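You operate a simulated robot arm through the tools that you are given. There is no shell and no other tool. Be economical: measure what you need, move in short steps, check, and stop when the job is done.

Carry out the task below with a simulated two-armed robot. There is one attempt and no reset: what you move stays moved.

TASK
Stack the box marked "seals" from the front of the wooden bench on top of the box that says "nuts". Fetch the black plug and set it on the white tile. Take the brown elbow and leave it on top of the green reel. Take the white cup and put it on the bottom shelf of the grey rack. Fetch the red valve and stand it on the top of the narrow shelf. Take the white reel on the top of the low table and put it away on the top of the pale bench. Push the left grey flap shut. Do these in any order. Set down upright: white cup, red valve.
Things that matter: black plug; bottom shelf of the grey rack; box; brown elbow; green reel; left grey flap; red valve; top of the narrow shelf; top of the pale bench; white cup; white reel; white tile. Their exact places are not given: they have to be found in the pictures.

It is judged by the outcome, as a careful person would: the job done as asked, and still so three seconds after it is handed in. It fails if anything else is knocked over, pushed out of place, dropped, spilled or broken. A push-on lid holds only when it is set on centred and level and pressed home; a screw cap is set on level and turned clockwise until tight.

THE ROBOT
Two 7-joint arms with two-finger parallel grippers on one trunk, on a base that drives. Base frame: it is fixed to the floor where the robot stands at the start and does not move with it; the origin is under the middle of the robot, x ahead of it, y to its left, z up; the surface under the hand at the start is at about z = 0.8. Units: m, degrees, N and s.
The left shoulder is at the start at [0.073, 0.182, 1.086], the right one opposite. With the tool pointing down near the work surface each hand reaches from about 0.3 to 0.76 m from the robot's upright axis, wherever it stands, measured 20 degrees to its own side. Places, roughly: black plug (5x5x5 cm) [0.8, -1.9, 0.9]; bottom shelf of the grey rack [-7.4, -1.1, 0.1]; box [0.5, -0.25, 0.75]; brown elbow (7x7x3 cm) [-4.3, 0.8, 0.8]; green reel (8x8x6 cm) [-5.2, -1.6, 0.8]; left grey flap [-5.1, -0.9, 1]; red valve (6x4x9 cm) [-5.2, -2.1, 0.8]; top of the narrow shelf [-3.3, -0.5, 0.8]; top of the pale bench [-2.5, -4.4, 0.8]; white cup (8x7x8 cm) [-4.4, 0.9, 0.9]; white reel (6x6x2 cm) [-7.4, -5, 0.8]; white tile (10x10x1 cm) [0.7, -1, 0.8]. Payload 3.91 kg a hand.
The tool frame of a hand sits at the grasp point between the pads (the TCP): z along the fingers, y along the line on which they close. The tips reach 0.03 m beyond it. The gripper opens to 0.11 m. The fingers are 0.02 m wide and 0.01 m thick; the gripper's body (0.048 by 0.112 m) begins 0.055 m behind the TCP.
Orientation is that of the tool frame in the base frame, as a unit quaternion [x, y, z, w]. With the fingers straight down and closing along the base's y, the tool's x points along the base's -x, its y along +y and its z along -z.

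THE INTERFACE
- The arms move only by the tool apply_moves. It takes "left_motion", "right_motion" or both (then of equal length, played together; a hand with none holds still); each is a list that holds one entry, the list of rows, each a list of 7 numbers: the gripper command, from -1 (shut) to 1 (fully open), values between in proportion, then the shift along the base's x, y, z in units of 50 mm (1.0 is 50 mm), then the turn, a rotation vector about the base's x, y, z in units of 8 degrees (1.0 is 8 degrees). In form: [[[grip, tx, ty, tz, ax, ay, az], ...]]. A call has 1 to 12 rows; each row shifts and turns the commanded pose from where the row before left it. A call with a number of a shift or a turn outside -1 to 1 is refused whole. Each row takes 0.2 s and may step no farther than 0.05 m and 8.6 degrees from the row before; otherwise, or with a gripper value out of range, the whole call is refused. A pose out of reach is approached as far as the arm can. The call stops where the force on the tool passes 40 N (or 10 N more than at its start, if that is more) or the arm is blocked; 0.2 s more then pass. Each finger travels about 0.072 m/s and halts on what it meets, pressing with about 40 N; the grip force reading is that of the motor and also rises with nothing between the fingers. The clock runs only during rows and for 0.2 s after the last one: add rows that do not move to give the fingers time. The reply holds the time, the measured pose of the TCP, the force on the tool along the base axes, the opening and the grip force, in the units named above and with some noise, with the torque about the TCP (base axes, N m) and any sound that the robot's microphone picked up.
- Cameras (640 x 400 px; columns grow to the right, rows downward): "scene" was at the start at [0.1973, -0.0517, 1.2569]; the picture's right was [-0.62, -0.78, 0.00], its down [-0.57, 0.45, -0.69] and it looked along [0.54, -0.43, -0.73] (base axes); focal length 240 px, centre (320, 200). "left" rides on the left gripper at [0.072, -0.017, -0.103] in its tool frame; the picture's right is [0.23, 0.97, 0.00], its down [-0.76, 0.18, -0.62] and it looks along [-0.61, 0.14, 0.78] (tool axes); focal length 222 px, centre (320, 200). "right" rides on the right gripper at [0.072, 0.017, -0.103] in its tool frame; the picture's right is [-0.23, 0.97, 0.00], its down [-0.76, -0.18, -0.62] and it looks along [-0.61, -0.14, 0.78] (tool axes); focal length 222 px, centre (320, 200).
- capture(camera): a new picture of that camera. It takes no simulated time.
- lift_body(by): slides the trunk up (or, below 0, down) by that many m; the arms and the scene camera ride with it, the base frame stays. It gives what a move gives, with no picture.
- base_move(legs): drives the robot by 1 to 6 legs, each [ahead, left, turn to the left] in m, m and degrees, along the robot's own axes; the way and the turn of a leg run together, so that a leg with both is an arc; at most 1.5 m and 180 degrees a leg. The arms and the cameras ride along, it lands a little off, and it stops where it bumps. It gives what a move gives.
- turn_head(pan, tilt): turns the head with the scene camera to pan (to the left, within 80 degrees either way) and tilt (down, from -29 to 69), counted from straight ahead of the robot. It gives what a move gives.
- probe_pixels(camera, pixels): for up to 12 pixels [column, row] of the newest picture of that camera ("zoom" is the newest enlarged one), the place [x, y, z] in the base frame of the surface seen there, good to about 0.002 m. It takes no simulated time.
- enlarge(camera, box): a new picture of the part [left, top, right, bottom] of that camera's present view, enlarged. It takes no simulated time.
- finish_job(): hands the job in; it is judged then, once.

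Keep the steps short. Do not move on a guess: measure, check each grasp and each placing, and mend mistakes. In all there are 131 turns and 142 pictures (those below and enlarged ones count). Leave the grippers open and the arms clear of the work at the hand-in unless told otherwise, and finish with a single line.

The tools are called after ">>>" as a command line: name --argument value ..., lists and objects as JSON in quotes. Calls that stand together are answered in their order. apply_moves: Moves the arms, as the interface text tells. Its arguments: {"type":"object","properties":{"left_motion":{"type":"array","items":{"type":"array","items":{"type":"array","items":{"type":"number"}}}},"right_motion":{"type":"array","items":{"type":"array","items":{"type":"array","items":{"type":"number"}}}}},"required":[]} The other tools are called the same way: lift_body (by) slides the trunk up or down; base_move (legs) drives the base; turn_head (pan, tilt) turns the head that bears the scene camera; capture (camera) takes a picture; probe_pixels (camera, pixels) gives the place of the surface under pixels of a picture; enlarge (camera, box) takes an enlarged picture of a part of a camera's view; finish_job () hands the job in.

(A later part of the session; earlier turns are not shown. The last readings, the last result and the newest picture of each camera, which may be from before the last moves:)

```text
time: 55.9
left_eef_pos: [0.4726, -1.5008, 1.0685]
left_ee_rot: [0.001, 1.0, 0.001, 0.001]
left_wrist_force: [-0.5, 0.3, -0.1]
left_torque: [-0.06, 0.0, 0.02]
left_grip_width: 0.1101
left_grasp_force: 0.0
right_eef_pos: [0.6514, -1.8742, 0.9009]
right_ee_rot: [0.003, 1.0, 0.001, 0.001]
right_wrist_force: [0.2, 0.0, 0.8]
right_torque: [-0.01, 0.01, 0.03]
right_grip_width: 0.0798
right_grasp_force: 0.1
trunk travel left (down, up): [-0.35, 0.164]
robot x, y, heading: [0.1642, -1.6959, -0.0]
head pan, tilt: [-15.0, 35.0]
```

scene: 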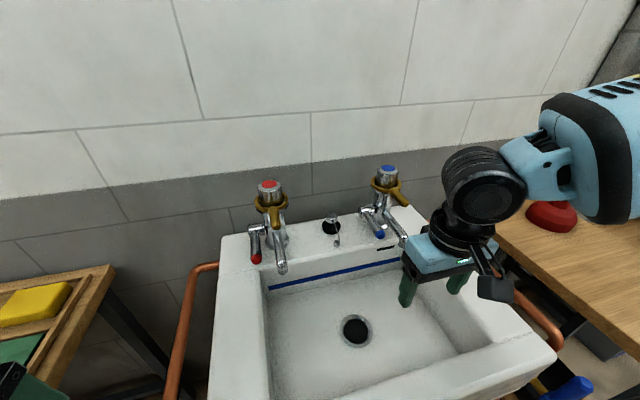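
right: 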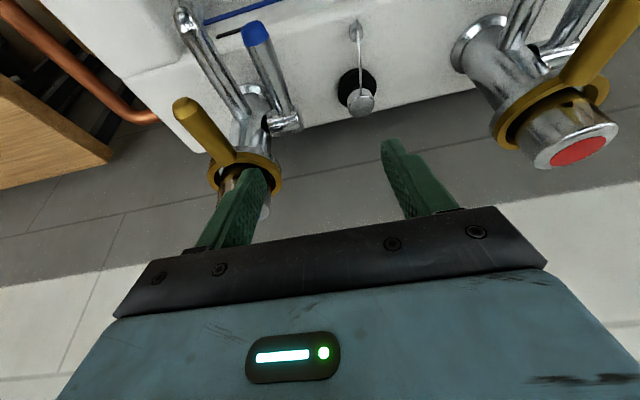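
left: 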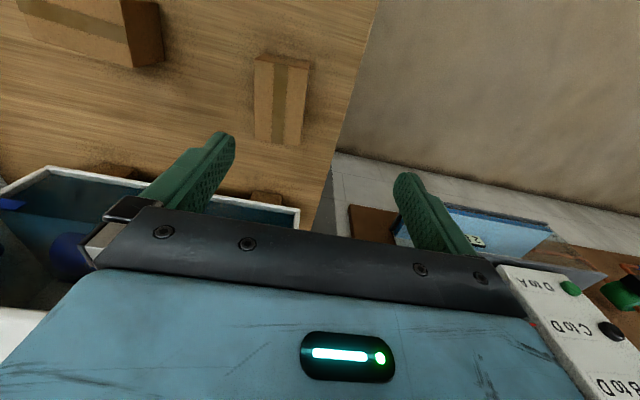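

Good; continue forward to x≈0.80 and look.

>>> apply_moves --right_motion '[[[0.45, 0.7, 0, 0, 0, 0, 0], [0.45, 0.7, 0, 0, 0, 0, 0], [0.45, 0.7, 0, 0, 0, 0, 0], [0.45, 0.7, 0, 0, 0, 0, 0], [0.45, 0, 0, 0, 0, 0, 0]]]'

>>> capture --camera "right"

>>> capture --camera "scene"

```text
time: 57.1
left_eef_pos: [0.4723, -1.5006, 1.0678]
left_ee_rot: [0.001, 1.0, 0.0, 0.001]
left_wrist_force: [-0.1, 0.7, -0.5]
left_torque: [-0.01, 0.02, -0.03]
left_grip_width: 0.1098
left_grasp_force: 0.2
right_eef_pos: [0.7444, -1.8858, 0.8985]
right_ee_rot: [0.004, 1.0, 0.0, 0.0]
right_wrist_force: [0.1, -0.7, 0.3]
right_torque: [0.02, 0.01, 0.03]
right_grip_width: 0.0796
right_grasp_force: 0.1
right hand out of reach, approached as far as the arm can: row 3, 4
trunk travel left (down, up): [-0.35, 0.164]
robot x, y, heading: [0.1657, -1.6976, -0.3]
head pan, tilt: [-15.0, 35.0]
```

```text
113 pictures are left
```

right: 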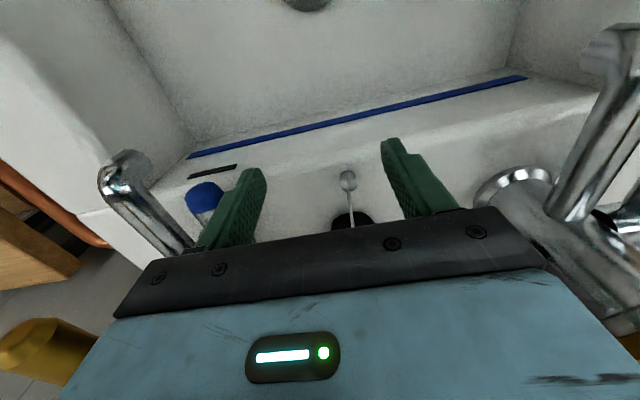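

```text
112 pictures are left
```

scene: 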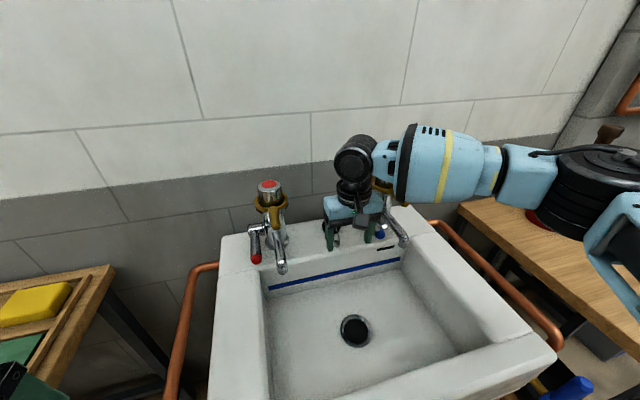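

The arm is limited by a wrist joint rather than length. I'll back off slightly and turn the hand +32° about vertical, which should free it, then go forward again.

>>> apply_moves --right_motion '[[[0.45, -0.8, 0.2, 0, 0, 0, 0.5], [0.45, 0, 0, 0, 0, 0, 1], [0.45, 0, 0, 0, 0, 0, 1], [0.45, 0, 0, 0, 0, 0, 1], [0.45, 0, 0, 0, 0, 0, 0.5], [0.45, 0.6, 0, 0, 0, 0, 0], [0.45, 0.6, 0, 0, 0, 0, 0], [0.45, 0.6, 0, 0, 0, 0, 0], [0.45, 0, 0, 0, 0, 0, 0]]]'

>>> capture --camera "right"

```text
time: 59.1
left_eef_pos: [0.4721, -1.5017, 1.0679]
left_ee_rot: [0.001, 1.0, -0.001, -0.001]
left_wrist_force: [-0.1, -0.3, -0.3]
left_torque: [0.01, -0.01, 0.01]
left_grip_width: 0.1097
left_grasp_force: 0.0
right_eef_pos: [0.7454, -1.8843, 0.8981]
right_ee_rot: [-0.272, 0.962, 0.001, 0.001]
right_wrist_force: [0.6, 0.2, 0.2]
right_torque: [0.01, 0.02, 0.01]
right_grip_width: 0.0799
right_grasp_force: 0.2
right hand out of reach, approached as far as the arm can: row 7, 8
trunk travel left (down, up): [-0.35, 0.164]
robot x, y, heading: [0.1631, -1.6995, -0.2]
head pan, tilt: [-15.0, 35.0]
```

```text
111 pictures are left
```

right: 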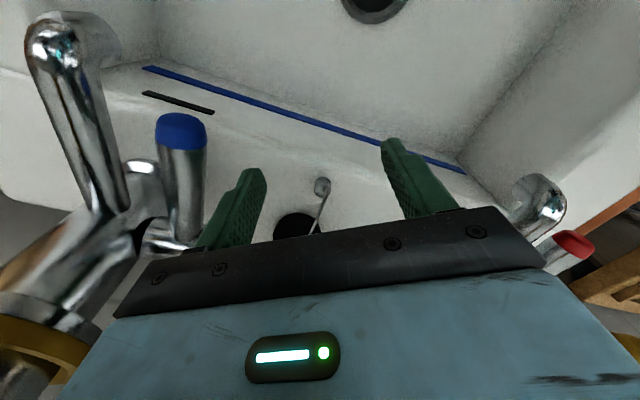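

Same limit regardless of wrist turn: the arm dislikes reaching straight ahead/inward. I'll retract the hand and turn the base 18° left so the plug comes on the hand's own side.

>>> apply_moves --right_motion '[[[0.45, -0.9, 0, 0.2, 0, 0, 0], [0.45, -0.9, 0, 0.3, 0, 0, -1], [0.45, -0.9, 0, 0.3, 0, 0, -1], [0.45, -0.9, 0, 0.3, 0, 0, -1], [0.45, -0.9, 0, 0, 0, 0, -1], [0.45, 0, 0, 0, 0, 0, -1], [0.45, 0, 0, 0, 0, 0, -1]]]'

>>> base_move --legs '[[0, 0, 18]]'

>>> turn_head --pan -35 --tilt 35

>>> capture --camera "scene"

```text
time: 60.7
left_eef_pos: [0.4722, -1.4997, 1.0679]
left_ee_rot: [0.001, 1.0, 0.0, 0.0]
left_wrist_force: [-0.2, -0.8, 0.8]
left_torque: [0.02, 0.01, 0.01]
left_grip_width: 0.1099
left_grasp_force: 0.1
right_eef_pos: [0.5187, -1.8861, 0.9542]
right_ee_rot: [0.143, 0.99, 0.001, 0.001]
right_wrist_force: [0.5, 0.0, 0.1]
right_torque: [0.0, -0.03, -0.02]
right_grip_width: 0.0798
right_grasp_force: 0.0
trunk travel left (down, up): [-0.35, 0.164]
robot x, y, heading: [0.1658, -1.7009, -0.1]
head pan, tilt: [-15.0, 35.0]
```

```text
time: 62.1
left_eef_pos: [0.3967, -1.4164, 1.0674]
left_ee_rot: [-0.155, 0.988, 0.0, 0.0]
left_wrist_force: [0.3, -0.5, -0.5]
left_torque: [-0.04, 0.0, -0.04]
left_grip_width: 0.1101
left_grasp_force: 0.0
right_eef_pos: [0.5612, -1.7678, 0.9554]
right_ee_rot: [-0.015, 1.0, 0.002, 0.001]
right_wrist_force: [-0.3, -0.5, 0.2]
right_torque: [-0.01, 0.0, -0.03]
right_grip_width: 0.0798
right_grasp_force: 0.1
trunk travel left (down, up): [-0.35, 0.164]
robot x, y, heading: [0.1651, -1.6938, 17.5]
head pan, tilt: [-15.0, 35.0]
```

```text
time: 63.0
left_eef_pos: [0.3973, -1.4162, 1.0678]
left_ee_rot: [-0.155, 0.988, 0.0, 0.0]
left_wrist_force: [-0.2, -0.2, 0.9]
left_torque: [0.01, -0.01, 0.0]
left_grip_width: 0.1099
left_grasp_force: 0.1
right_eef_pos: [0.5608, -1.7667, 0.954]
right_ee_rot: [-0.013, 1.0, 0.001, 0.0]
right_wrist_force: [0.5, 0.3, 1.0]
right_torque: [0.0, -0.02, -0.02]
right_grip_width: 0.0798
right_grasp_force: 0.1
trunk travel left (down, up): [-0.35, 0.164]
robot x, y, heading: [0.1641, -1.6964, 17.7]
head pan, tilt: [-35.0, 35.0]
```

```text
110 pictures are left
```

scene: 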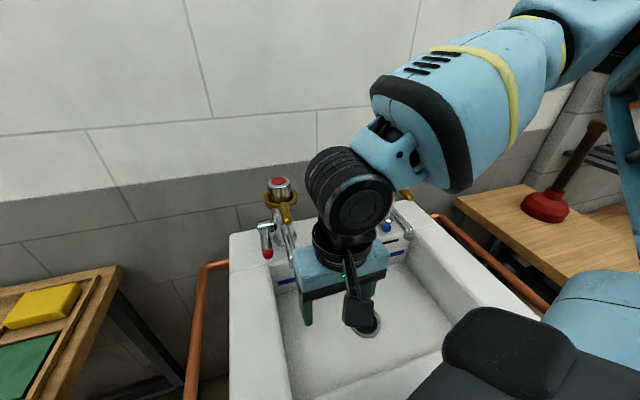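

Turned. Now centre on y=-1.875, lower to 0.90, go forward.

>>> apply_moves --right_motion '[[[0.45, 0, -0.7, -0.3, 0, 0, 0], [0.45, 0, -0.8, -0.4, 0, 0, 0], [0.45, 0, -0.66, -0.38, 0, 0, 0], [0.45, 0.8, 0, 0, 0, 0, 0], [0.45, 0.8, 0, 0, 0, 0, 0], [0.45, 0.8, 0, 0, 0, 0, 0], [0.45, 0.8, 0, 0, 0, 0, 0], [0.45, 0.8, 0, 0, 0, 0, 0], [0.45, 0.8, 0, 0, 0, 0, 0], [0.45, 0, 0, 0, 0, 0, 0]]]'

>>> capture --camera "right"

```text
time: 65.2
left_eef_pos: [0.3967, -1.4165, 1.0677]
left_ee_rot: [-0.155, 0.988, 0.001, 0.001]
left_wrist_force: [0.1, -0.1, -0.4]
left_torque: [0.04, -0.01, -0.01]
left_grip_width: 0.11
left_grasp_force: 0.0
right_eef_pos: [0.8072, -1.8748, 0.9008]
right_ee_rot: [-0.014, 1.0, 0.001, 0.0]
right_wrist_force: [0.1, 0.1, -0.5]
right_torque: [0.01, -0.01, -0.01]
right_grip_width: 0.0796
right_grasp_force: 0.1
right hand out of reach, approached as far as the arm can: row 3
trunk travel left (down, up): [-0.35, 0.164]
robot x, y, heading: [0.1631, -1.6961, 17.6]
head pan, tilt: [-35.0, 35.0]
```

```text
109 pictures are left
```

right: 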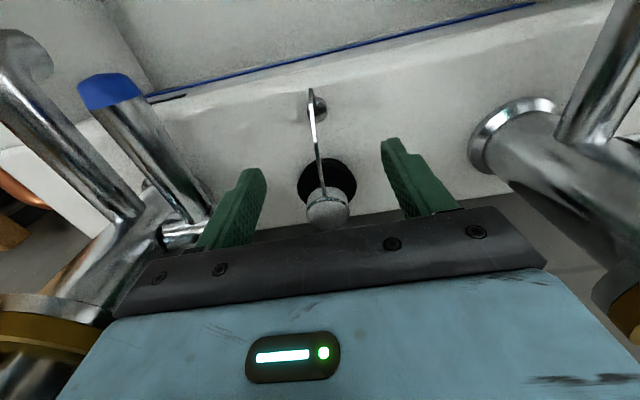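

It works; plug lies central between the fingers. Forward 3.5 cm, down to 0.879, close, lift slightly.

>>> apply_moves --right_motion '[[[0.45, 0.4, 0, 0, 0, 0, 0], [0.45, 0.3, 0, 0, 0, 0, 0], [0.45, 0, 0, -0.42, 0, 0, 0], [0.45, 0, 0, 0, 0, 0, 0], [-1, 0, 0, 0, 0, 0, 0], [-1, 0, 0, 0, 0, 0, 0], [-1, 0, 0, 0, 0, 0, 0], [-1, 0, 0, 0.5, 0, 0, 0], [-1, 0, 0, 0.5, 0, 0, 0], [-1, 0, 0, 0, 0, 0, 0]]]'

>>> capture --camera "right"

```text
time: 67.4
left_eef_pos: [0.397, -1.4159, 1.069]
left_ee_rot: [-0.154, 0.988, -0.001, 0.0]
left_wrist_force: [-0.1, -0.2, 0.9]
left_torque: [-0.02, 0.01, 0.03]
left_grip_width: 0.1098
left_grasp_force: 0.0
right_eef_pos: [0.8417, -1.8748, 0.9294]
right_ee_rot: [-0.014, 1.0, 0.002, 0.001]
right_wrist_force: [-0.2, 0.5, -0.6]
right_torque: [-0.03, 0.01, -0.02]
right_grip_width: 0.0482
right_grasp_force: 40.0
trunk travel left (down, up): [-0.35, 0.164]
robot x, y, heading: [0.1691, -1.6983, 17.9]
head pan, tilt: [-35.0, 35.0]
```

```text
108 pictures are left
```

right: 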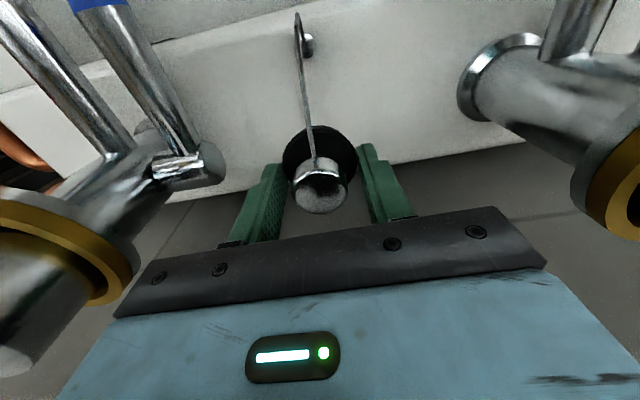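

Plug held (4.8 cm). Withdraw straight back, then up.

>>> apply_moves --right_motion '[[[-1, 0, 0, 0.4, 0, 0, 0], [-1, -0.9, 0, 0, 0, 0, 0], [-1, -0.9, 0, 0, 0, 0, 0], [-1, -0.9, 0, 0, 0, 0, 0], [-1, -0.9, 0, 0, 0, 0, 0], [-1, -0.9, 0, 0.3, 0, 0, 0], [-1, -0.9, 0, 0.3, 0, 0, 0], [-1, -0.9, -0.3, 0.3, 0, 0, 0], [-1, 0, -0.3, 0.8, 0, 0, 0], [-1, 0, 0, 0.3, 0, 0, 0]]]'

>>> base_move --legs '[[-0.1, 0, 0], [0, 0, -17.7], [0, 1.0, 0]]'

>>> turn_head --pan -25 --tilt 45

>>> capture --camera "scene"

```text
time: 69.6
left_eef_pos: [0.3973, -1.4163, 1.0677]
left_ee_rot: [-0.155, 0.988, 0.0, 0.0]
left_wrist_force: [0.3, 0.4, -0.8]
left_torque: [-0.01, -0.05, -0.01]
left_grip_width: 0.1099
left_grasp_force: 0.0
right_eef_pos: [0.5444, -1.8989, 1.0577]
right_ee_rot: [-0.013, 1.0, 0.0, 0.0]
right_wrist_force: [-0.1, 0.1, -0.7]
right_torque: [0.02, 0.0, -0.02]
right_grip_width: 0.0482
right_grasp_force: 40.1
right hand out of reach, approached as far as the arm can: row 8
trunk travel left (down, up): [-0.35, 0.164]
robot x, y, heading: [0.1638, -1.6956, 17.6]
head pan, tilt: [-35.0, 35.0]
```

```text
time: 75.4
left_eef_pos: [0.3775, -1.1947, 1.0683]
left_ee_rot: [0.006, 1.0, -0.001, 0.001]
left_wrist_force: [-0.8, 0.0, 0.6]
left_torque: [0.02, -0.01, -0.02]
left_grip_width: 0.1101
left_grasp_force: 0.0
right_eef_pos: [0.3647, -1.7018, 1.059]
right_ee_rot: [0.146, 0.989, 0.0, 0.001]
right_wrist_force: [-0.4, -0.2, -0.5]
right_torque: [0.02, -0.01, -0.01]
right_grip_width: 0.0479
right_grasp_force: 40.1
trunk travel left (down, up): [-0.35, 0.164]
robot x, y, heading: [0.0691, -1.3905, -0.6]
head pan, tilt: [-35.0, 35.0]
stopped in leg 3: the robot was blocked; the commanded pose is now the measured one
```

```text
time: 76.1
left_eef_pos: [0.3781, -1.1958, 1.0678]
left_ee_rot: [0.006, 1.0, 0.0, 0.001]
left_wrist_force: [0.5, 0.0, 0.0]
left_torque: [0.01, 0.02, 0.03]
left_grip_width: 0.1102
left_grasp_force: 0.1
right_eef_pos: [0.3651, -1.7017, 1.0573]
right_ee_rot: [0.148, 0.989, 0.001, 0.001]
right_wrist_force: [-0.8, 0.3, -1.0]
right_torque: [-0.01, 0.01, 0.0]
right_grip_width: 0.0482
right_grasp_force: 39.8
trunk travel left (down, up): [-0.35, 0.164]
robot x, y, heading: [0.0722, -1.3912, -0.9]
head pan, tilt: [-25.0, 45.0]
```

```text
107 pictures are left
```

scene: 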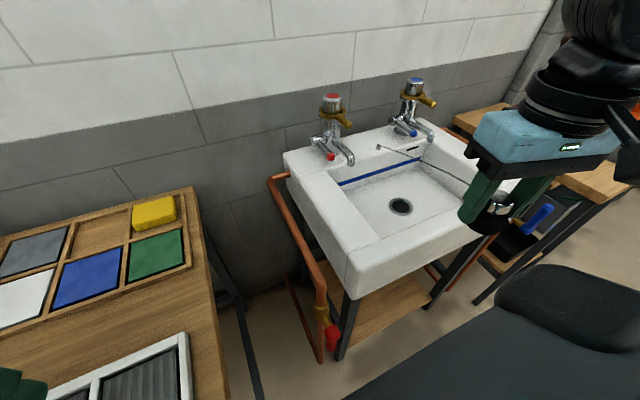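

The base was blocked at y=-1.39 by the bench end. Also I see a line from the plug to a post on the sink at (380,147) — let me look closely.

>>> enlarge --camera "scene" --box '[340, 100, 580, 250]'

>>> capture --camera "right"

```text
2.67 times, centred on (460, 175) of scene
```

zoom: 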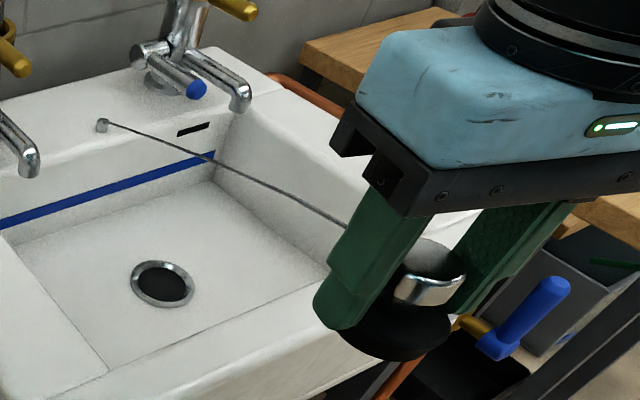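

```text
105 pictures are left
```

right: 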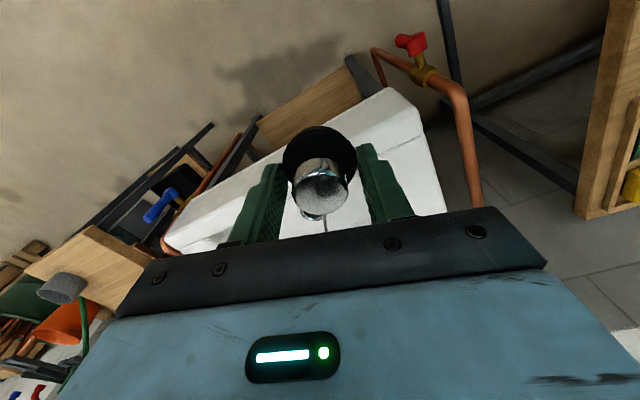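

The plug is chained to the sink post; the chain shows no tension now (force ≈1 N). I'll back 0.05 m off the bench and move left in parts, watching the force.

>>> base_move --legs '[[-0.06, 0, 0.9], [0, 0.25, 0]]'

>>> capture --camera "scene"

```text
time: 79.5
left_eef_pos: [0.3136, -0.9407, 1.0682]
left_ee_rot: [-0.003, 1.0, 0.0, 0.0]
left_wrist_force: [-1.5, -0.6, 0.0]
left_torque: [0.0, 0.02, 0.02]
left_grip_width: 0.1101
left_grasp_force: 0.1
right_eef_pos: [0.3081, -1.4481, 1.0573]
right_ee_rot: [0.139, 0.99, 0.001, -0.001]
right_wrist_force: [0.4, -0.3, -0.6]
right_torque: [0.03, -0.02, -0.04]
right_grip_width: 0.0477
right_grasp_force: 39.9
trunk travel left (down, up): [-0.35, 0.164]
robot x, y, heading: [0.0084, -1.1384, 0.2]
head pan, tilt: [-25.0, 45.0]
```

```text
104 pictures are left
```

scene: 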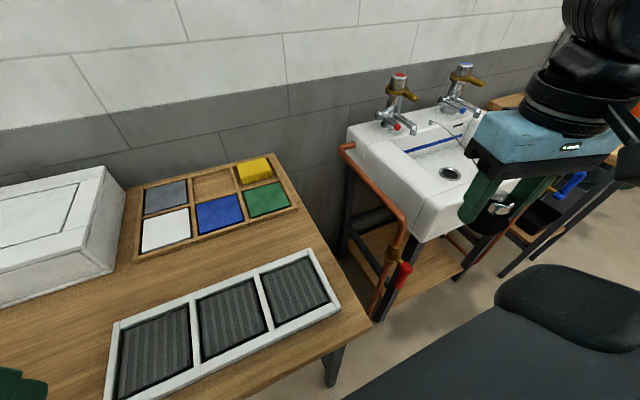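

>>> enlarge --camera "scene" --box '[400, 80, 560, 230]'

>>> probe_pixels --camera "scene" --pixels '[[165, 230], [144, 216], [186, 211], [188, 240], [144, 250], [217, 214], [200, 180], [154, 215], [180, 236]]'

```text
2.67 times, centred on (480, 155) of scene
```

zoom: 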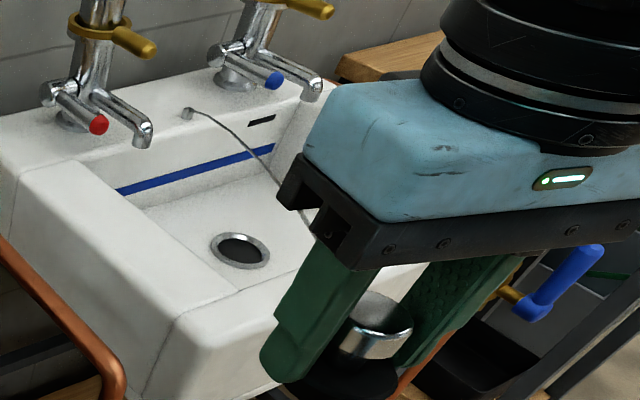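

```text
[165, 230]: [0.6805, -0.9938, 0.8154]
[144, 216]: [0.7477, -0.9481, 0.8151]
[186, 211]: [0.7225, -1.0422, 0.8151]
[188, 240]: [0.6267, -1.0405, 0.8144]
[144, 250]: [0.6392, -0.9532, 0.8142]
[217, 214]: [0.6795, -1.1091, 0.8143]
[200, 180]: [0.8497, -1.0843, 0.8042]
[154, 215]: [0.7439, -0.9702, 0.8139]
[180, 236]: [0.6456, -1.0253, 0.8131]
```

Chain still has slack. Tile centre ≈(0.682,-0.996), top z≈0.814. Continue left 0.45 m and a little ahead.

>>> base_move --legs '[[0, 0.45, 0], [0.03, 0, 0]]'

>>> turn_head --pan -40 --tilt 40

>>> capture --camera "scene"

```text
time: 84.4
left_eef_pos: [0.3432, -0.4939, 1.0682]
left_ee_rot: [-0.002, 1.0, 0.001, 0.001]
left_wrist_force: [0.2, -0.6, -0.2]
left_torque: [-0.02, 0.05, 0.03]
left_grip_width: 0.11
left_grasp_force: 0.1
right_eef_pos: [0.3372, -1.0005, 1.0574]
right_ee_rot: [0.14, 0.99, 0.0, 0.0]
right_wrist_force: [-0.9, 0.1, -1.4]
right_torque: [0.01, -0.03, 0.01]
right_grip_width: 0.048
right_grasp_force: 40.4
trunk travel left (down, up): [-0.35, 0.164]
robot x, y, heading: [0.0353, -0.6902, 0.1]
head pan, tilt: [-25.0, 45.0]
```

```text
time: 85.1
left_eef_pos: [0.3437, -0.4936, 1.0681]
left_ee_rot: [-0.001, 1.0, -0.001, 0.0]
left_wrist_force: [0.3, -0.2, -0.7]
left_torque: [0.01, 0.01, 0.04]
left_grip_width: 0.1097
left_grasp_force: 0.1
right_eef_pos: [0.3365, -1.0008, 1.0575]
right_ee_rot: [0.14, 0.99, 0.001, 0.0]
right_wrist_force: [0.2, 0.0, 0.0]
right_torque: [0.0, 0.02, -0.02]
right_grip_width: 0.0481
right_grasp_force: 40.0
trunk travel left (down, up): [-0.35, 0.164]
robot x, y, heading: [0.0374, -0.6925, 0.2]
head pan, tilt: [-40.0, 40.0]
```

```text
102 pictures are left
```

scene: 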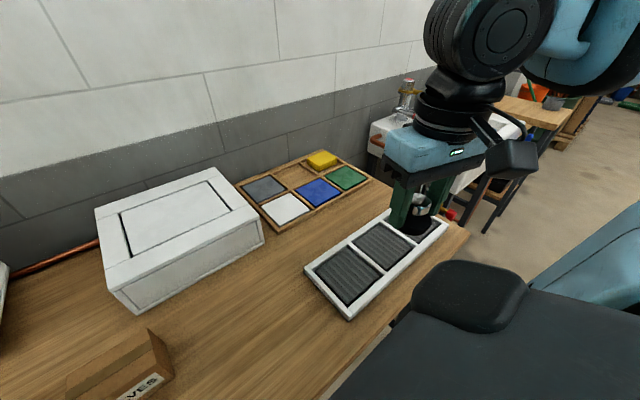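

Force is still nil. Bring the plug over the tile at z≈0.96.

>>> apply_moves --right_motion '[[[-1, 0.8, 0.01, -0.2, 0, 0, 0.5], [-1, 0.8, 0.01, -0.2, 0, 0, 0.5], [-1, 0.8, 0.01, -0.2, 0, 0, 0.5], [-1, 0.8, 0.01, -0.2, 0, 0, 0.5], [-1, 0.8, 0.01, -0.2, 0, 0, 0], [-1, 0.8, 0.01, -0.2, 0, 0, 0], [-1, 0.8, 0.01, -0.2, 0, 0, 0], [-1, 0.8, 0.01, -0.2, 0, 0, 0], [-1, 0.5, 0, -0.3, 0, 0, 0], [-1, 0, 0, 0, 0, 0, 0]]]'

>>> capture --camera "scene"

>>> capture --camera "right"

```text
time: 87.3
left_eef_pos: [0.3419, -0.4944, 1.0683]
left_ee_rot: [-0.001, 1.0, 0.001, 0.001]
left_wrist_force: [0.3, -0.1, 0.5]
left_torque: [-0.01, 0.01, 0.04]
left_grip_width: 0.11
left_grasp_force: 0.1
right_eef_pos: [0.6785, -0.996, 0.9624]
right_ee_rot: [0.001, 1.0, 0.001, 0.0]
right_wrist_force: [0.1, -0.9, -1.0]
right_torque: [-0.02, -0.03, 0.03]
right_grip_width: 0.048
right_grasp_force: 40.6
trunk travel left (down, up): [-0.35, 0.164]
robot x, y, heading: [0.0374, -0.6928, -0.1]
head pan, tilt: [-40.0, 40.0]
```

```text
101 pictures are left
```

scene: 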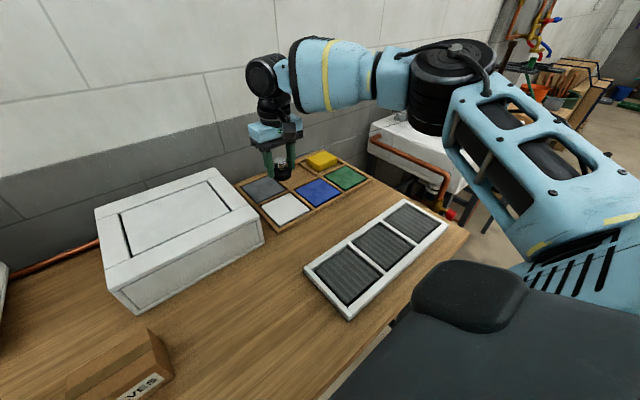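

```text
100 pictures are left
```

right: 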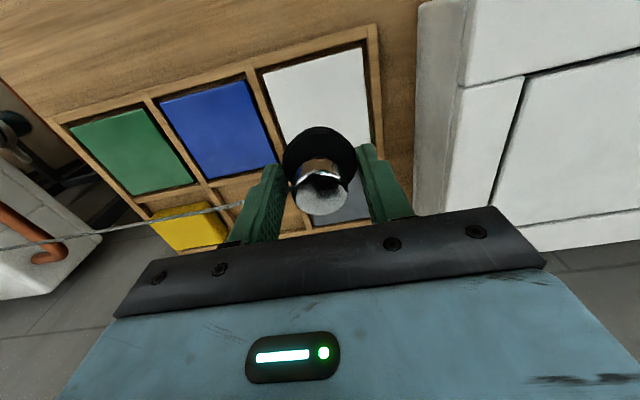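

Above the tile. Lower to 0.852.

>>> apply_moves --right_motion '[[[-1, 0.05, 0, -0.9, 0, 0, 0], [-1, 0.02, 0, -0.9, 0, 0, 0], [-1, 0, 0, -0.3, 0, 0, 0], [-1, 0, 0, -0.1, 0, 0, 0], [-1, 0, 0, -0.03, 0, 0, 0], [-1, 0, 0, 0, 0, 0, 0]]]'

>>> enlarge --camera "scene" --box '[230, 110, 350, 240]'

```text
time: 88.7
left_eef_pos: [0.3435, -0.4941, 1.0681]
left_ee_rot: [-0.001, 1.0, 0.0, 0.0]
left_wrist_force: [0.8, 0.5, -0.7]
left_torque: [-0.01, 0.03, 0.02]
left_grip_width: 0.11
left_grasp_force: 0.1
right_eef_pos: [0.6845, -0.9957, 0.8516]
right_ee_rot: [0.002, 1.0, 0.001, 0.002]
right_wrist_force: [1.2, -2.0, 10.7]
right_torque: [-0.06, 0.0, -0.02]
right_grip_width: 0.0482
right_grasp_force: 40.1
trunk travel left (down, up): [-0.35, 0.164]
robot x, y, heading: [0.0349, -0.693, 0.2]
head pan, tilt: [-40.0, 40.0]
```

```text
3.08 times, centred on (290, 175) of scene
```

zoom: 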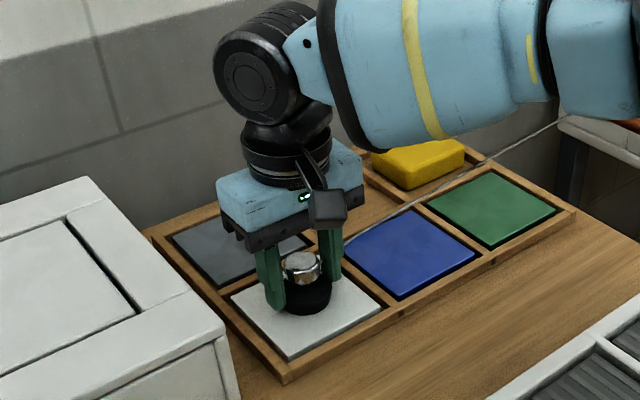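

Contact on tile (10.7 N). Open to 8 cm and rise.

>>> apply_moves --right_motion '[[[-1, 0, 0, 0.02, 0, 0, 0], [0.1, 0, 0, 0, 0, 0, 0], [0.45, 0, 0, 0, 0, 0, 0], [0.45, 0, 0, 0, 0, 0, 0], [0.45, 0, 0, 0.7, 0, 0, 0], [0.45, 0, 0, 1, 0, 0, 0], [0.45, 0, 0, 1, 0, 0, 0], [0.45, 0, 0, 1, 0, 0, 0], [0.45, -0.9, 0, 0.2, 0, 0, 0], [0.45, -0.9, 0, 0, 0, 0, 0], [0.45, -0.9, 0, 0, 0, 0, 0]]]'

>>> enlarge --camera "scene" --box '[230, 110, 390, 240]'

```text
time: 91.1
left_eef_pos: [0.3417, -0.4941, 1.0675]
left_ee_rot: [-0.001, 1.0, -0.001, 0.002]
left_wrist_force: [-1.4, 0.0, 0.1]
left_torque: [0.0, -0.02, -0.02]
left_grip_width: 0.1099
left_grasp_force: 0.0
right_eef_pos: [0.5468, -1.0089, 1.044]
right_ee_rot: [0.001, 1.0, 0.002, -0.001]
right_wrist_force: [-0.3, -0.3, 0.5]
right_torque: [0.0, 0.01, 0.01]
right_grip_width: 0.0798
right_grasp_force: 0.1
right hand out of reach, approached as far as the arm can: row 8
trunk travel left (down, up): [-0.35, 0.164]
robot x, y, heading: [0.0349, -0.6939, -0.1]
head pan, tilt: [-40.0, 40.0]
```

```text
3.08 times, centred on (310, 175) of scene
```

zoom: 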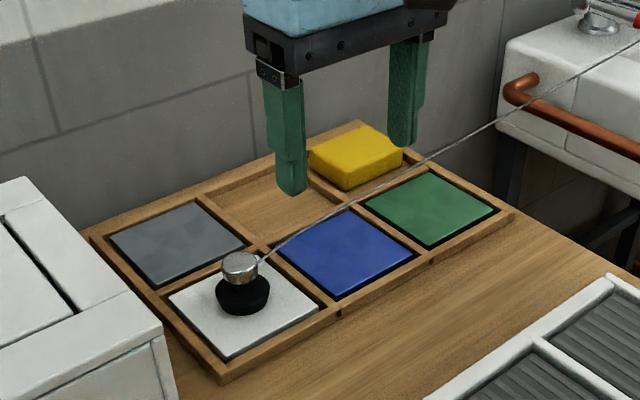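

Plug stands on the white tile. Retract the hand, back away 0.4 m and turn round to look at the rest of the room.

>>> apply_moves --right_motion '[[[1, -0.9, 0, 0, 0, 0, 0], [1, -0.9, 0, 0, 0, 0, 0], [1, -0.9, 0.2, 0, 0, 0, 0], [1, -0.9, 0.2, 0, 0, 0, 0], [1, 0, 0, 0, 0, 0, 0]]]'

>>> enlarge --camera "scene" --box '[230, 110, 390, 240]'

>>> base_move --legs '[[-0.4, 0, 0], [0, 0, 180]]'

>>> turn_head --pan 0 --tilt 15

>>> capture --camera "scene"

```text
time: 92.3
left_eef_pos: [0.3441, -0.4943, 1.0678]
left_ee_rot: [-0.002, 1.0, 0.0, 0.001]
left_wrist_force: [-0.3, -0.2, -0.3]
left_torque: [0.06, 0.01, 0.0]
left_grip_width: 0.11
left_grasp_force: 0.0
right_eef_pos: [0.3673, -0.9855, 1.0448]
right_ee_rot: [0.002, 1.0, 0.001, -0.001]
right_wrist_force: [0.0, -0.6, 0.1]
right_torque: [-0.02, 0.03, 0.0]
right_grip_width: 0.1098
right_grasp_force: 0.0
trunk travel left (down, up): [-0.35, 0.164]
robot x, y, heading: [0.0365, -0.694, 0.1]
head pan, tilt: [-40.0, 40.0]
```

```text
3.08 times, centred on (310, 175) of scene
```

zoom: 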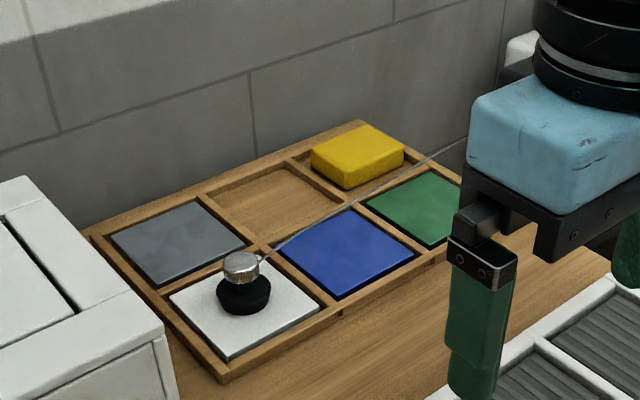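

```text
time: 102.2
left_eef_pos: [-0.6616, -0.8977, 1.0677]
left_ee_rot: [1.0, 0.012, -0.001, 0.0]
left_wrist_force: [-1.0, 0.6, 0.4]
left_torque: [-0.01, -0.01, 0.02]
left_grip_width: 0.11
left_grasp_force: 0.0
right_eef_pos: [-0.6935, -0.4048, 1.0454]
right_ee_rot: [1.0, 0.009, 0.0, 0.001]
right_wrist_force: [0.3, 0.0, 0.4]
right_torque: [-0.02, -0.02, -0.03]
right_grip_width: 0.1099
right_grasp_force: 0.0
trunk travel left (down, up): [-0.35, 0.164]
robot x, y, heading: [-0.3588, -0.6955, -178.6]
head pan, tilt: [-40.0, 40.0]
```

```text
time: 103.3
left_eef_pos: [-0.6612, -0.8971, 1.0685]
left_ee_rot: [1.0, 0.012, -0.001, 0.0]
left_wrist_force: [0.4, -0.2, -0.3]
left_torque: [0.01, 0.03, -0.02]
left_grip_width: 0.11
left_grasp_force: 0.0
right_eef_pos: [-0.6956, -0.4056, 1.0443]
right_ee_rot: [1.0, 0.009, 0.0, 0.001]
right_wrist_force: [-0.4, -0.2, 0.6]
right_torque: [0.03, 0.03, 0.01]
right_grip_width: 0.1099
right_grasp_force: 0.1
trunk travel left (down, up): [-0.35, 0.164]
robot x, y, heading: [-0.3566, -0.6942, -178.9]
head pan, tilt: [0.0, 15.0]
```

```text
96 pictures are left
```

scene: 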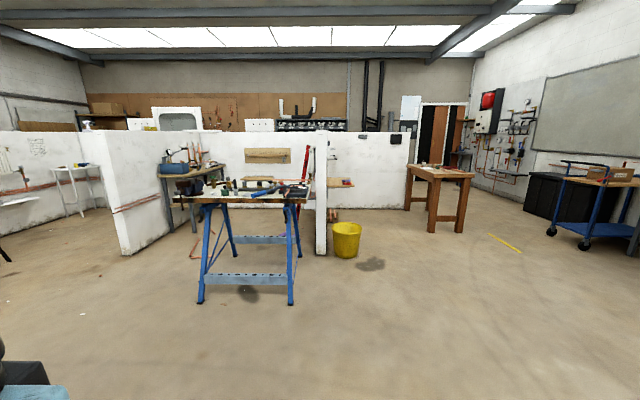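

Mapping the room: probing main furniture and enlarging the middle.

>>> probe_pixels --camera "scene" --pixels '[[250, 300], [345, 255], [340, 183], [320, 252], [440, 172], [432, 225], [190, 172], [267, 155], [265, 178], [115, 240], [80, 168], [365, 148]]'

>>> enlarge --camera "scene" --box '[150, 90, 350, 220]'

>>> enlarge --camera "scene" --box '[320, 80, 520, 210]'

```text
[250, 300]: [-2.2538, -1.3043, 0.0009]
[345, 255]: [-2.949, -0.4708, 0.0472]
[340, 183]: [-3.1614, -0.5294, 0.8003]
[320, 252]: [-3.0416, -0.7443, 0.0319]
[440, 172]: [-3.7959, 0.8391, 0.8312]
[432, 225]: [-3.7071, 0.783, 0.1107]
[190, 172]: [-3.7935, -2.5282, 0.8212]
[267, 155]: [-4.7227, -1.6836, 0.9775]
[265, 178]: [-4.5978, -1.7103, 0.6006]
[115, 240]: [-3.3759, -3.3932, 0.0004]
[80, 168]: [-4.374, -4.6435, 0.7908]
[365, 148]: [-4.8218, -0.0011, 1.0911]
```

```text
3.08 times, centred on (250, 155) of scene
```

zoom: 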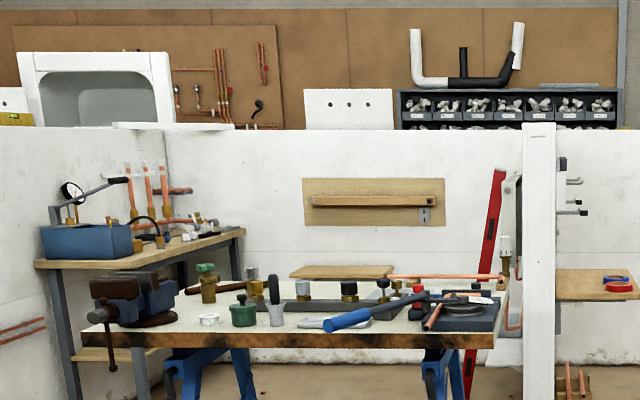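

```text
3.08 times, centred on (420, 145) of scene
```

zoom: 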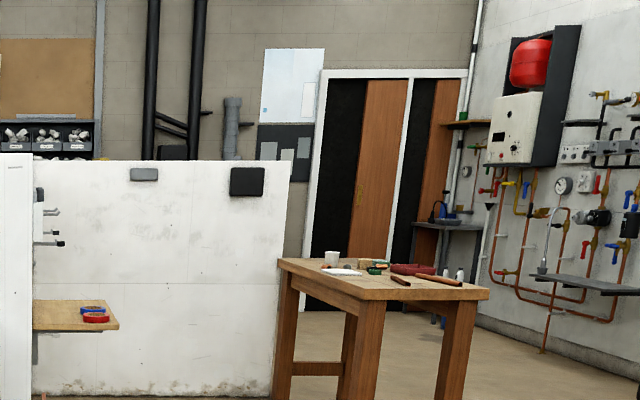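

The table with the white cup is at about (-4.2,0.8), the narrow shelf at (-3.2,-0.5), and a partition at x≈-4.8. I'll slide to y≈0.8 and drive nearer to the table.

>>> base_move --legs '[[0, -1.45, -1], [1.5, 0, 0], [1.1, 0, 0]]'

>>> turn_head --pan 0 --tilt 30

>>> capture --camera "scene"

```text
time: 128.5
left_eef_pos: [-3.2867, 0.6066, 1.0664]
left_ee_rot: [1.0, -0.01, -0.001, 0.001]
left_wrist_force: [-1.1, -0.2, -0.3]
left_torque: [-0.03, 0.0, -0.02]
left_grip_width: 0.1098
left_grasp_force: 0.0
right_eef_pos: [-3.2975, 1.0992, 1.0448]
right_ee_rot: [1.0, -0.012, 0.0, 0.001]
right_wrist_force: [0.0, 0.2, 0.6]
right_torque: [0.0, -0.01, 0.02]
right_grip_width: 0.1101
right_grasp_force: 0.1
trunk travel left (down, up): [-0.35, 0.164]
robot x, y, heading: [-2.9752, 0.794, 178.7]
head pan, tilt: [0.0, 15.0]
```

```text
time: 129.3
left_eef_pos: [-3.2851, 0.6054, 1.0686]
left_ee_rot: [1.0, -0.011, -0.001, -0.001]
left_wrist_force: [-0.4, 0.0, 0.2]
left_torque: [-0.01, -0.02, 0.01]
left_grip_width: 0.1098
left_grasp_force: 0.1
right_eef_pos: [-3.2993, 1.0991, 1.045]
right_ee_rot: [1.0, -0.013, -0.001, 0.001]
right_wrist_force: [-0.2, -0.3, -0.2]
right_torque: [-0.01, 0.01, -0.02]
right_grip_width: 0.1101
right_grasp_force: 0.0
trunk travel left (down, up): [-0.35, 0.164]
robot x, y, heading: [-2.9783, 0.7932, 178.7]
head pan, tilt: [0.0, 30.0]
```

```text
93 pictures are left
```

scene: 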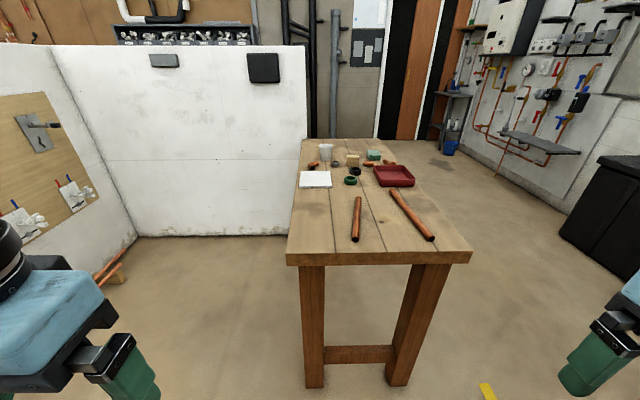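

>>> enlarge --camera "scene" --box '[280, 130, 440, 250]'

>>> probe_pixels --camera "scene" --pixels '[[287, 255], [471, 252], [303, 142], [432, 142], [325, 152], [312, 165], [308, 150], [290, 230], [306, 100], [450, 145], [313, 183], [395, 177]]'

```text
3.33 times, centred on (360, 190) of scene
```

zoom: 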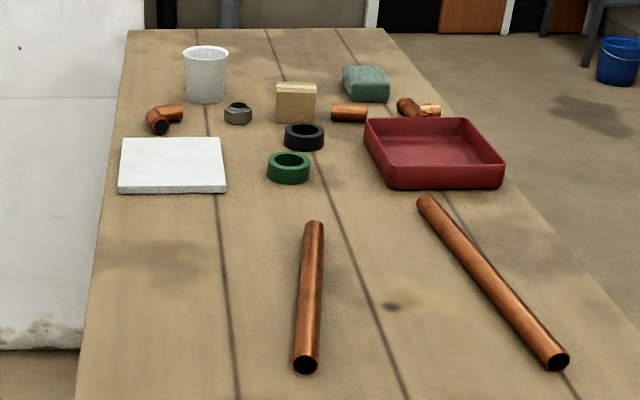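

```text
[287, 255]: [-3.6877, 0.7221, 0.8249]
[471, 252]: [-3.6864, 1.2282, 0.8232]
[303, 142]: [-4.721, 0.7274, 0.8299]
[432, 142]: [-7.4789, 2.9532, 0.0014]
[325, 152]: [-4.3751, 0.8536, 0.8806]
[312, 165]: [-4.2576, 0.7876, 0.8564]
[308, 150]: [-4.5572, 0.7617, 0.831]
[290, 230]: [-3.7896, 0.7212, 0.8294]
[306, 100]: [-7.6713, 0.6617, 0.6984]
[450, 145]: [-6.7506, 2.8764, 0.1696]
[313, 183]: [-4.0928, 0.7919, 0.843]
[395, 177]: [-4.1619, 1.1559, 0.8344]
```

The elbow is at (-4.27,0.79), the cup at (-4.38,0.85), both near the table's near-left edge (y=0.72). I'll go to about (-4.2,0.2) between table and partition and turn to face the table.

>>> base_move --legs '[[0, 0.58, 0.5], [1.2, 0, 0], [0, 0, -58]]'

>>> turn_head --pan -15 --tilt 50

>>> capture --camera "scene"

```text
time: 143.1
left_eef_pos: [-4.5134, 0.3816, 1.0683]
left_ee_rot: [0.873, -0.487, -0.001, 0.0]
left_wrist_force: [-0.9, -0.2, 0.5]
left_torque: [0.0, -0.02, 0.03]
left_grip_width: 0.11
left_grasp_force: 0.1
right_eef_pos: [-4.107, 0.6626, 1.0454]
right_ee_rot: [0.872, -0.49, -0.001, 0.0]
right_wrist_force: [-0.6, -0.5, 0.2]
right_torque: [0.05, 0.03, -0.01]
right_grip_width: 0.1101
right_grasp_force: 0.1
trunk travel left (down, up): [-0.35, 0.164]
robot x, y, heading: [-4.1838, 0.2262, 121.6]
head pan, tilt: [0.0, 30.0]
```

```text
time: 143.9
left_eef_pos: [-4.5137, 0.3817, 1.0682]
left_ee_rot: [0.873, -0.487, -0.001, -0.001]
left_wrist_force: [0.0, 0.2, -0.2]
left_torque: [-0.01, 0.0, -0.06]
left_grip_width: 0.1101
left_grasp_force: 0.2
right_eef_pos: [-4.1074, 0.6612, 1.0451]
right_ee_rot: [0.872, -0.489, -0.001, 0.001]
right_wrist_force: [0.4, 1.0, 0.3]
right_torque: [0.01, 0.02, 0.01]
right_grip_width: 0.11
right_grasp_force: 0.0
trunk travel left (down, up): [-0.35, 0.164]
robot x, y, heading: [-4.1827, 0.221, 121.8]
head pan, tilt: [-15.0, 50.0]
```

```text
91 pictures are left
```

scene: 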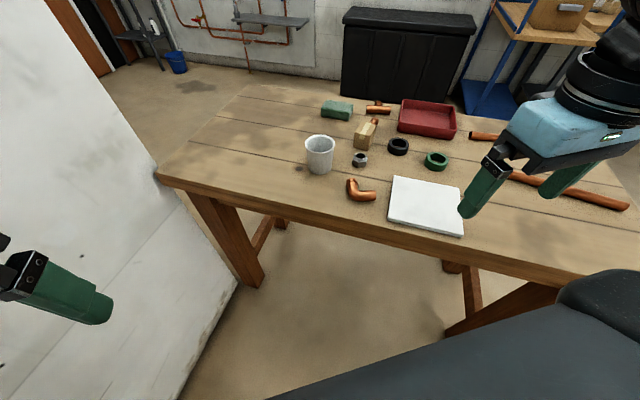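

>>> enlarge --camera "scene" --box '[290, 110, 410, 220]'

```text
3.64 times, centred on (350, 165) of scene
```

zoom: 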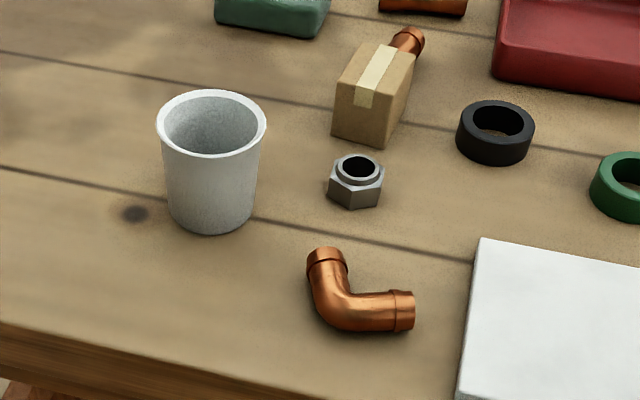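

>>> probe_pixels --camera "zoom" --pixels '[[326, 258], [328, 285], [345, 308], [375, 310], [406, 311], [340, 325], [160, 125], [264, 122], [210, 92], [212, 157], [210, 225], [385, 250]]'

>>> probe_pixels --camera "scene" --pixels '[[237, 285], [160, 170], [60, 50], [230, 260]]'

```text
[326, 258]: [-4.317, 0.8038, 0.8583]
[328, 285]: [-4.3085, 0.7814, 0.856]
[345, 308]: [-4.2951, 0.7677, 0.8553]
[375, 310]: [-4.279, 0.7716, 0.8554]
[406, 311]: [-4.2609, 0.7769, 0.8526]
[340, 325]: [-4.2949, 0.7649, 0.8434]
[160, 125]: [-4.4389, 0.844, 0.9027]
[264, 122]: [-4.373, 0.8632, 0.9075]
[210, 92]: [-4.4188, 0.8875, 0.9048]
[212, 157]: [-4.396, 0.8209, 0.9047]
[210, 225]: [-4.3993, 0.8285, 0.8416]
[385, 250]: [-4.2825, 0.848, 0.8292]
```

```text
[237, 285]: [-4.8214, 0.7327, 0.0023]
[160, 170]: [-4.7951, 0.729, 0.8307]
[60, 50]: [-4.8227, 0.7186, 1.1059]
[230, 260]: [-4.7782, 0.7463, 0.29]
```

Elbow: the arm toward the cup runs at bearing ≈111°, centre ≈(-4.317,0.803); table z 0.83. I'll grip that arm with the right hand (closing bearing 21°, a −10.7° turn). Moving above it.

>>> apply_moves --right_motion '[[[0.45, -0.7, 0.473, -0.3, 0, 0, -0.67], [0.45, -0.7, 0.473, -0.3, 0, 0, -0.67], [0.45, -0.7, 0.473, -0.3, 0, 0, 0], [0.45, -0.7, 0.473, -0.3, 0, 0, 0], [0.45, -0.7, 0.473, -0.3, 0, 0, 0], [0.45, -0.7, 0.473, -0.3, 0, 0, 0], [0.45, 0, 0, 0, 0, 0, 0]]]'

>>> capture --camera "right"

>>> enlarge --camera "scene" --box '[290, 110, 410, 220]'

```text
time: 145.5
left_eef_pos: [-4.5152, 0.3818, 1.0682]
left_ee_rot: [0.873, -0.487, 0.0, 0.0]
left_wrist_force: [-1.3, -0.6, -0.5]
left_torque: [0.01, 0.01, 0.03]
left_grip_width: 0.1098
left_grasp_force: 0.2
right_eef_pos: [-4.316, 0.8016, 0.9557]
right_ee_rot: [0.823, -0.568, -0.001, 0.001]
right_wrist_force: [0.1, 0.3, 0.2]
right_torque: [-0.01, 0.03, 0.0]
right_grip_width: 0.0799
right_grasp_force: 0.1
trunk travel left (down, up): [-0.35, 0.164]
robot x, y, heading: [-4.1859, 0.2261, 121.8]
head pan, tilt: [-15.0, 50.0]
```

```text
89 pictures are left
```

right: 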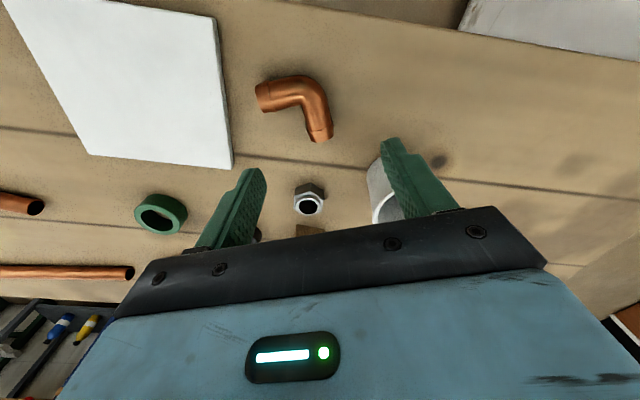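

```text
3.64 times, centred on (350, 165) of scene
```

zoom: 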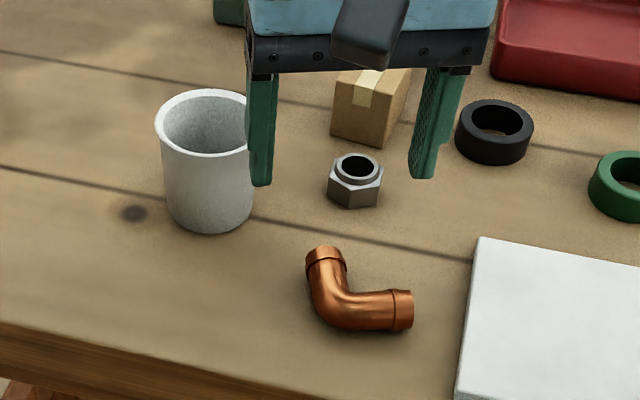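

Check the elbow's axis through the hand camera.

>>> probe_pixels --camera "right" --pixels '[[320, 135], [318, 120], [313, 100], [308, 88], [307, 110], [330, 118], [262, 97], [285, 90]]'

```text
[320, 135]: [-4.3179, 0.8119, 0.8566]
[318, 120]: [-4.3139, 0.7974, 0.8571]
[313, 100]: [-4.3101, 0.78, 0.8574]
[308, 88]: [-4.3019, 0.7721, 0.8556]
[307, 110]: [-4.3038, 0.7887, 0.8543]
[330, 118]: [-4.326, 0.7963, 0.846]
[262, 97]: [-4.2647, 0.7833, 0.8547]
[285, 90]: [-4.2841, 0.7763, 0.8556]
```

Good. Fine-turn −6°, lower to 0.864, close, lift.

>>> apply_moves --right_motion '[[[0.45, 0, 0.04, -0.5, 0, 0, -0.75], [0.45, 0, 0, -0.9, 0, 0, 0], [0.45, 0, 0, -0.43, 0, 0, 0], [0.45, 0, 0, 0, 0, 0, 0], [-1, 0, 0, 0, 0, 0, 0], [-1, 0, 0, 0, 0, 0, 0], [-1, 0, 0, 0, 0, 0, 0], [-1, 0, 0, 0, 0, 0, 0], [-1, 0, 0, 0.8, 0, 0, 0], [-1, 0, 0, 0.8, 0, 0, 0], [-1, 0, 0, 0.8, 0, 0, 0]]]'

>>> capture --camera "right"

```text
time: 147.9
left_eef_pos: [-4.5134, 0.3827, 1.0673]
left_ee_rot: [0.873, -0.487, -0.001, -0.002]
left_wrist_force: [0.5, -0.3, 0.2]
left_torque: [-0.01, -0.02, 0.03]
left_grip_width: 0.1101
left_grasp_force: 0.0
right_eef_pos: [-4.3177, 0.8032, 0.9843]
right_ee_rot: [0.792, -0.61, -0.001, 0.001]
right_wrist_force: [0.1, -0.1, -0.3]
right_torque: [-0.01, 0.02, 0.01]
right_grip_width: 0.0259
right_grasp_force: 39.8
trunk travel left (down, up): [-0.35, 0.164]
robot x, y, heading: [-4.1858, 0.2255, 121.6]
head pan, tilt: [-15.0, 50.0]
```

```text
87 pictures are left
```

right: 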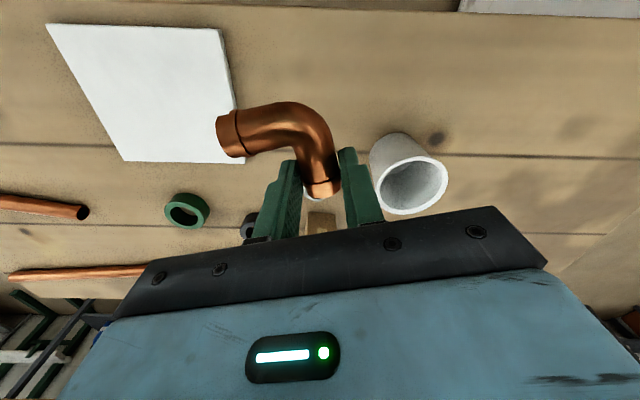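

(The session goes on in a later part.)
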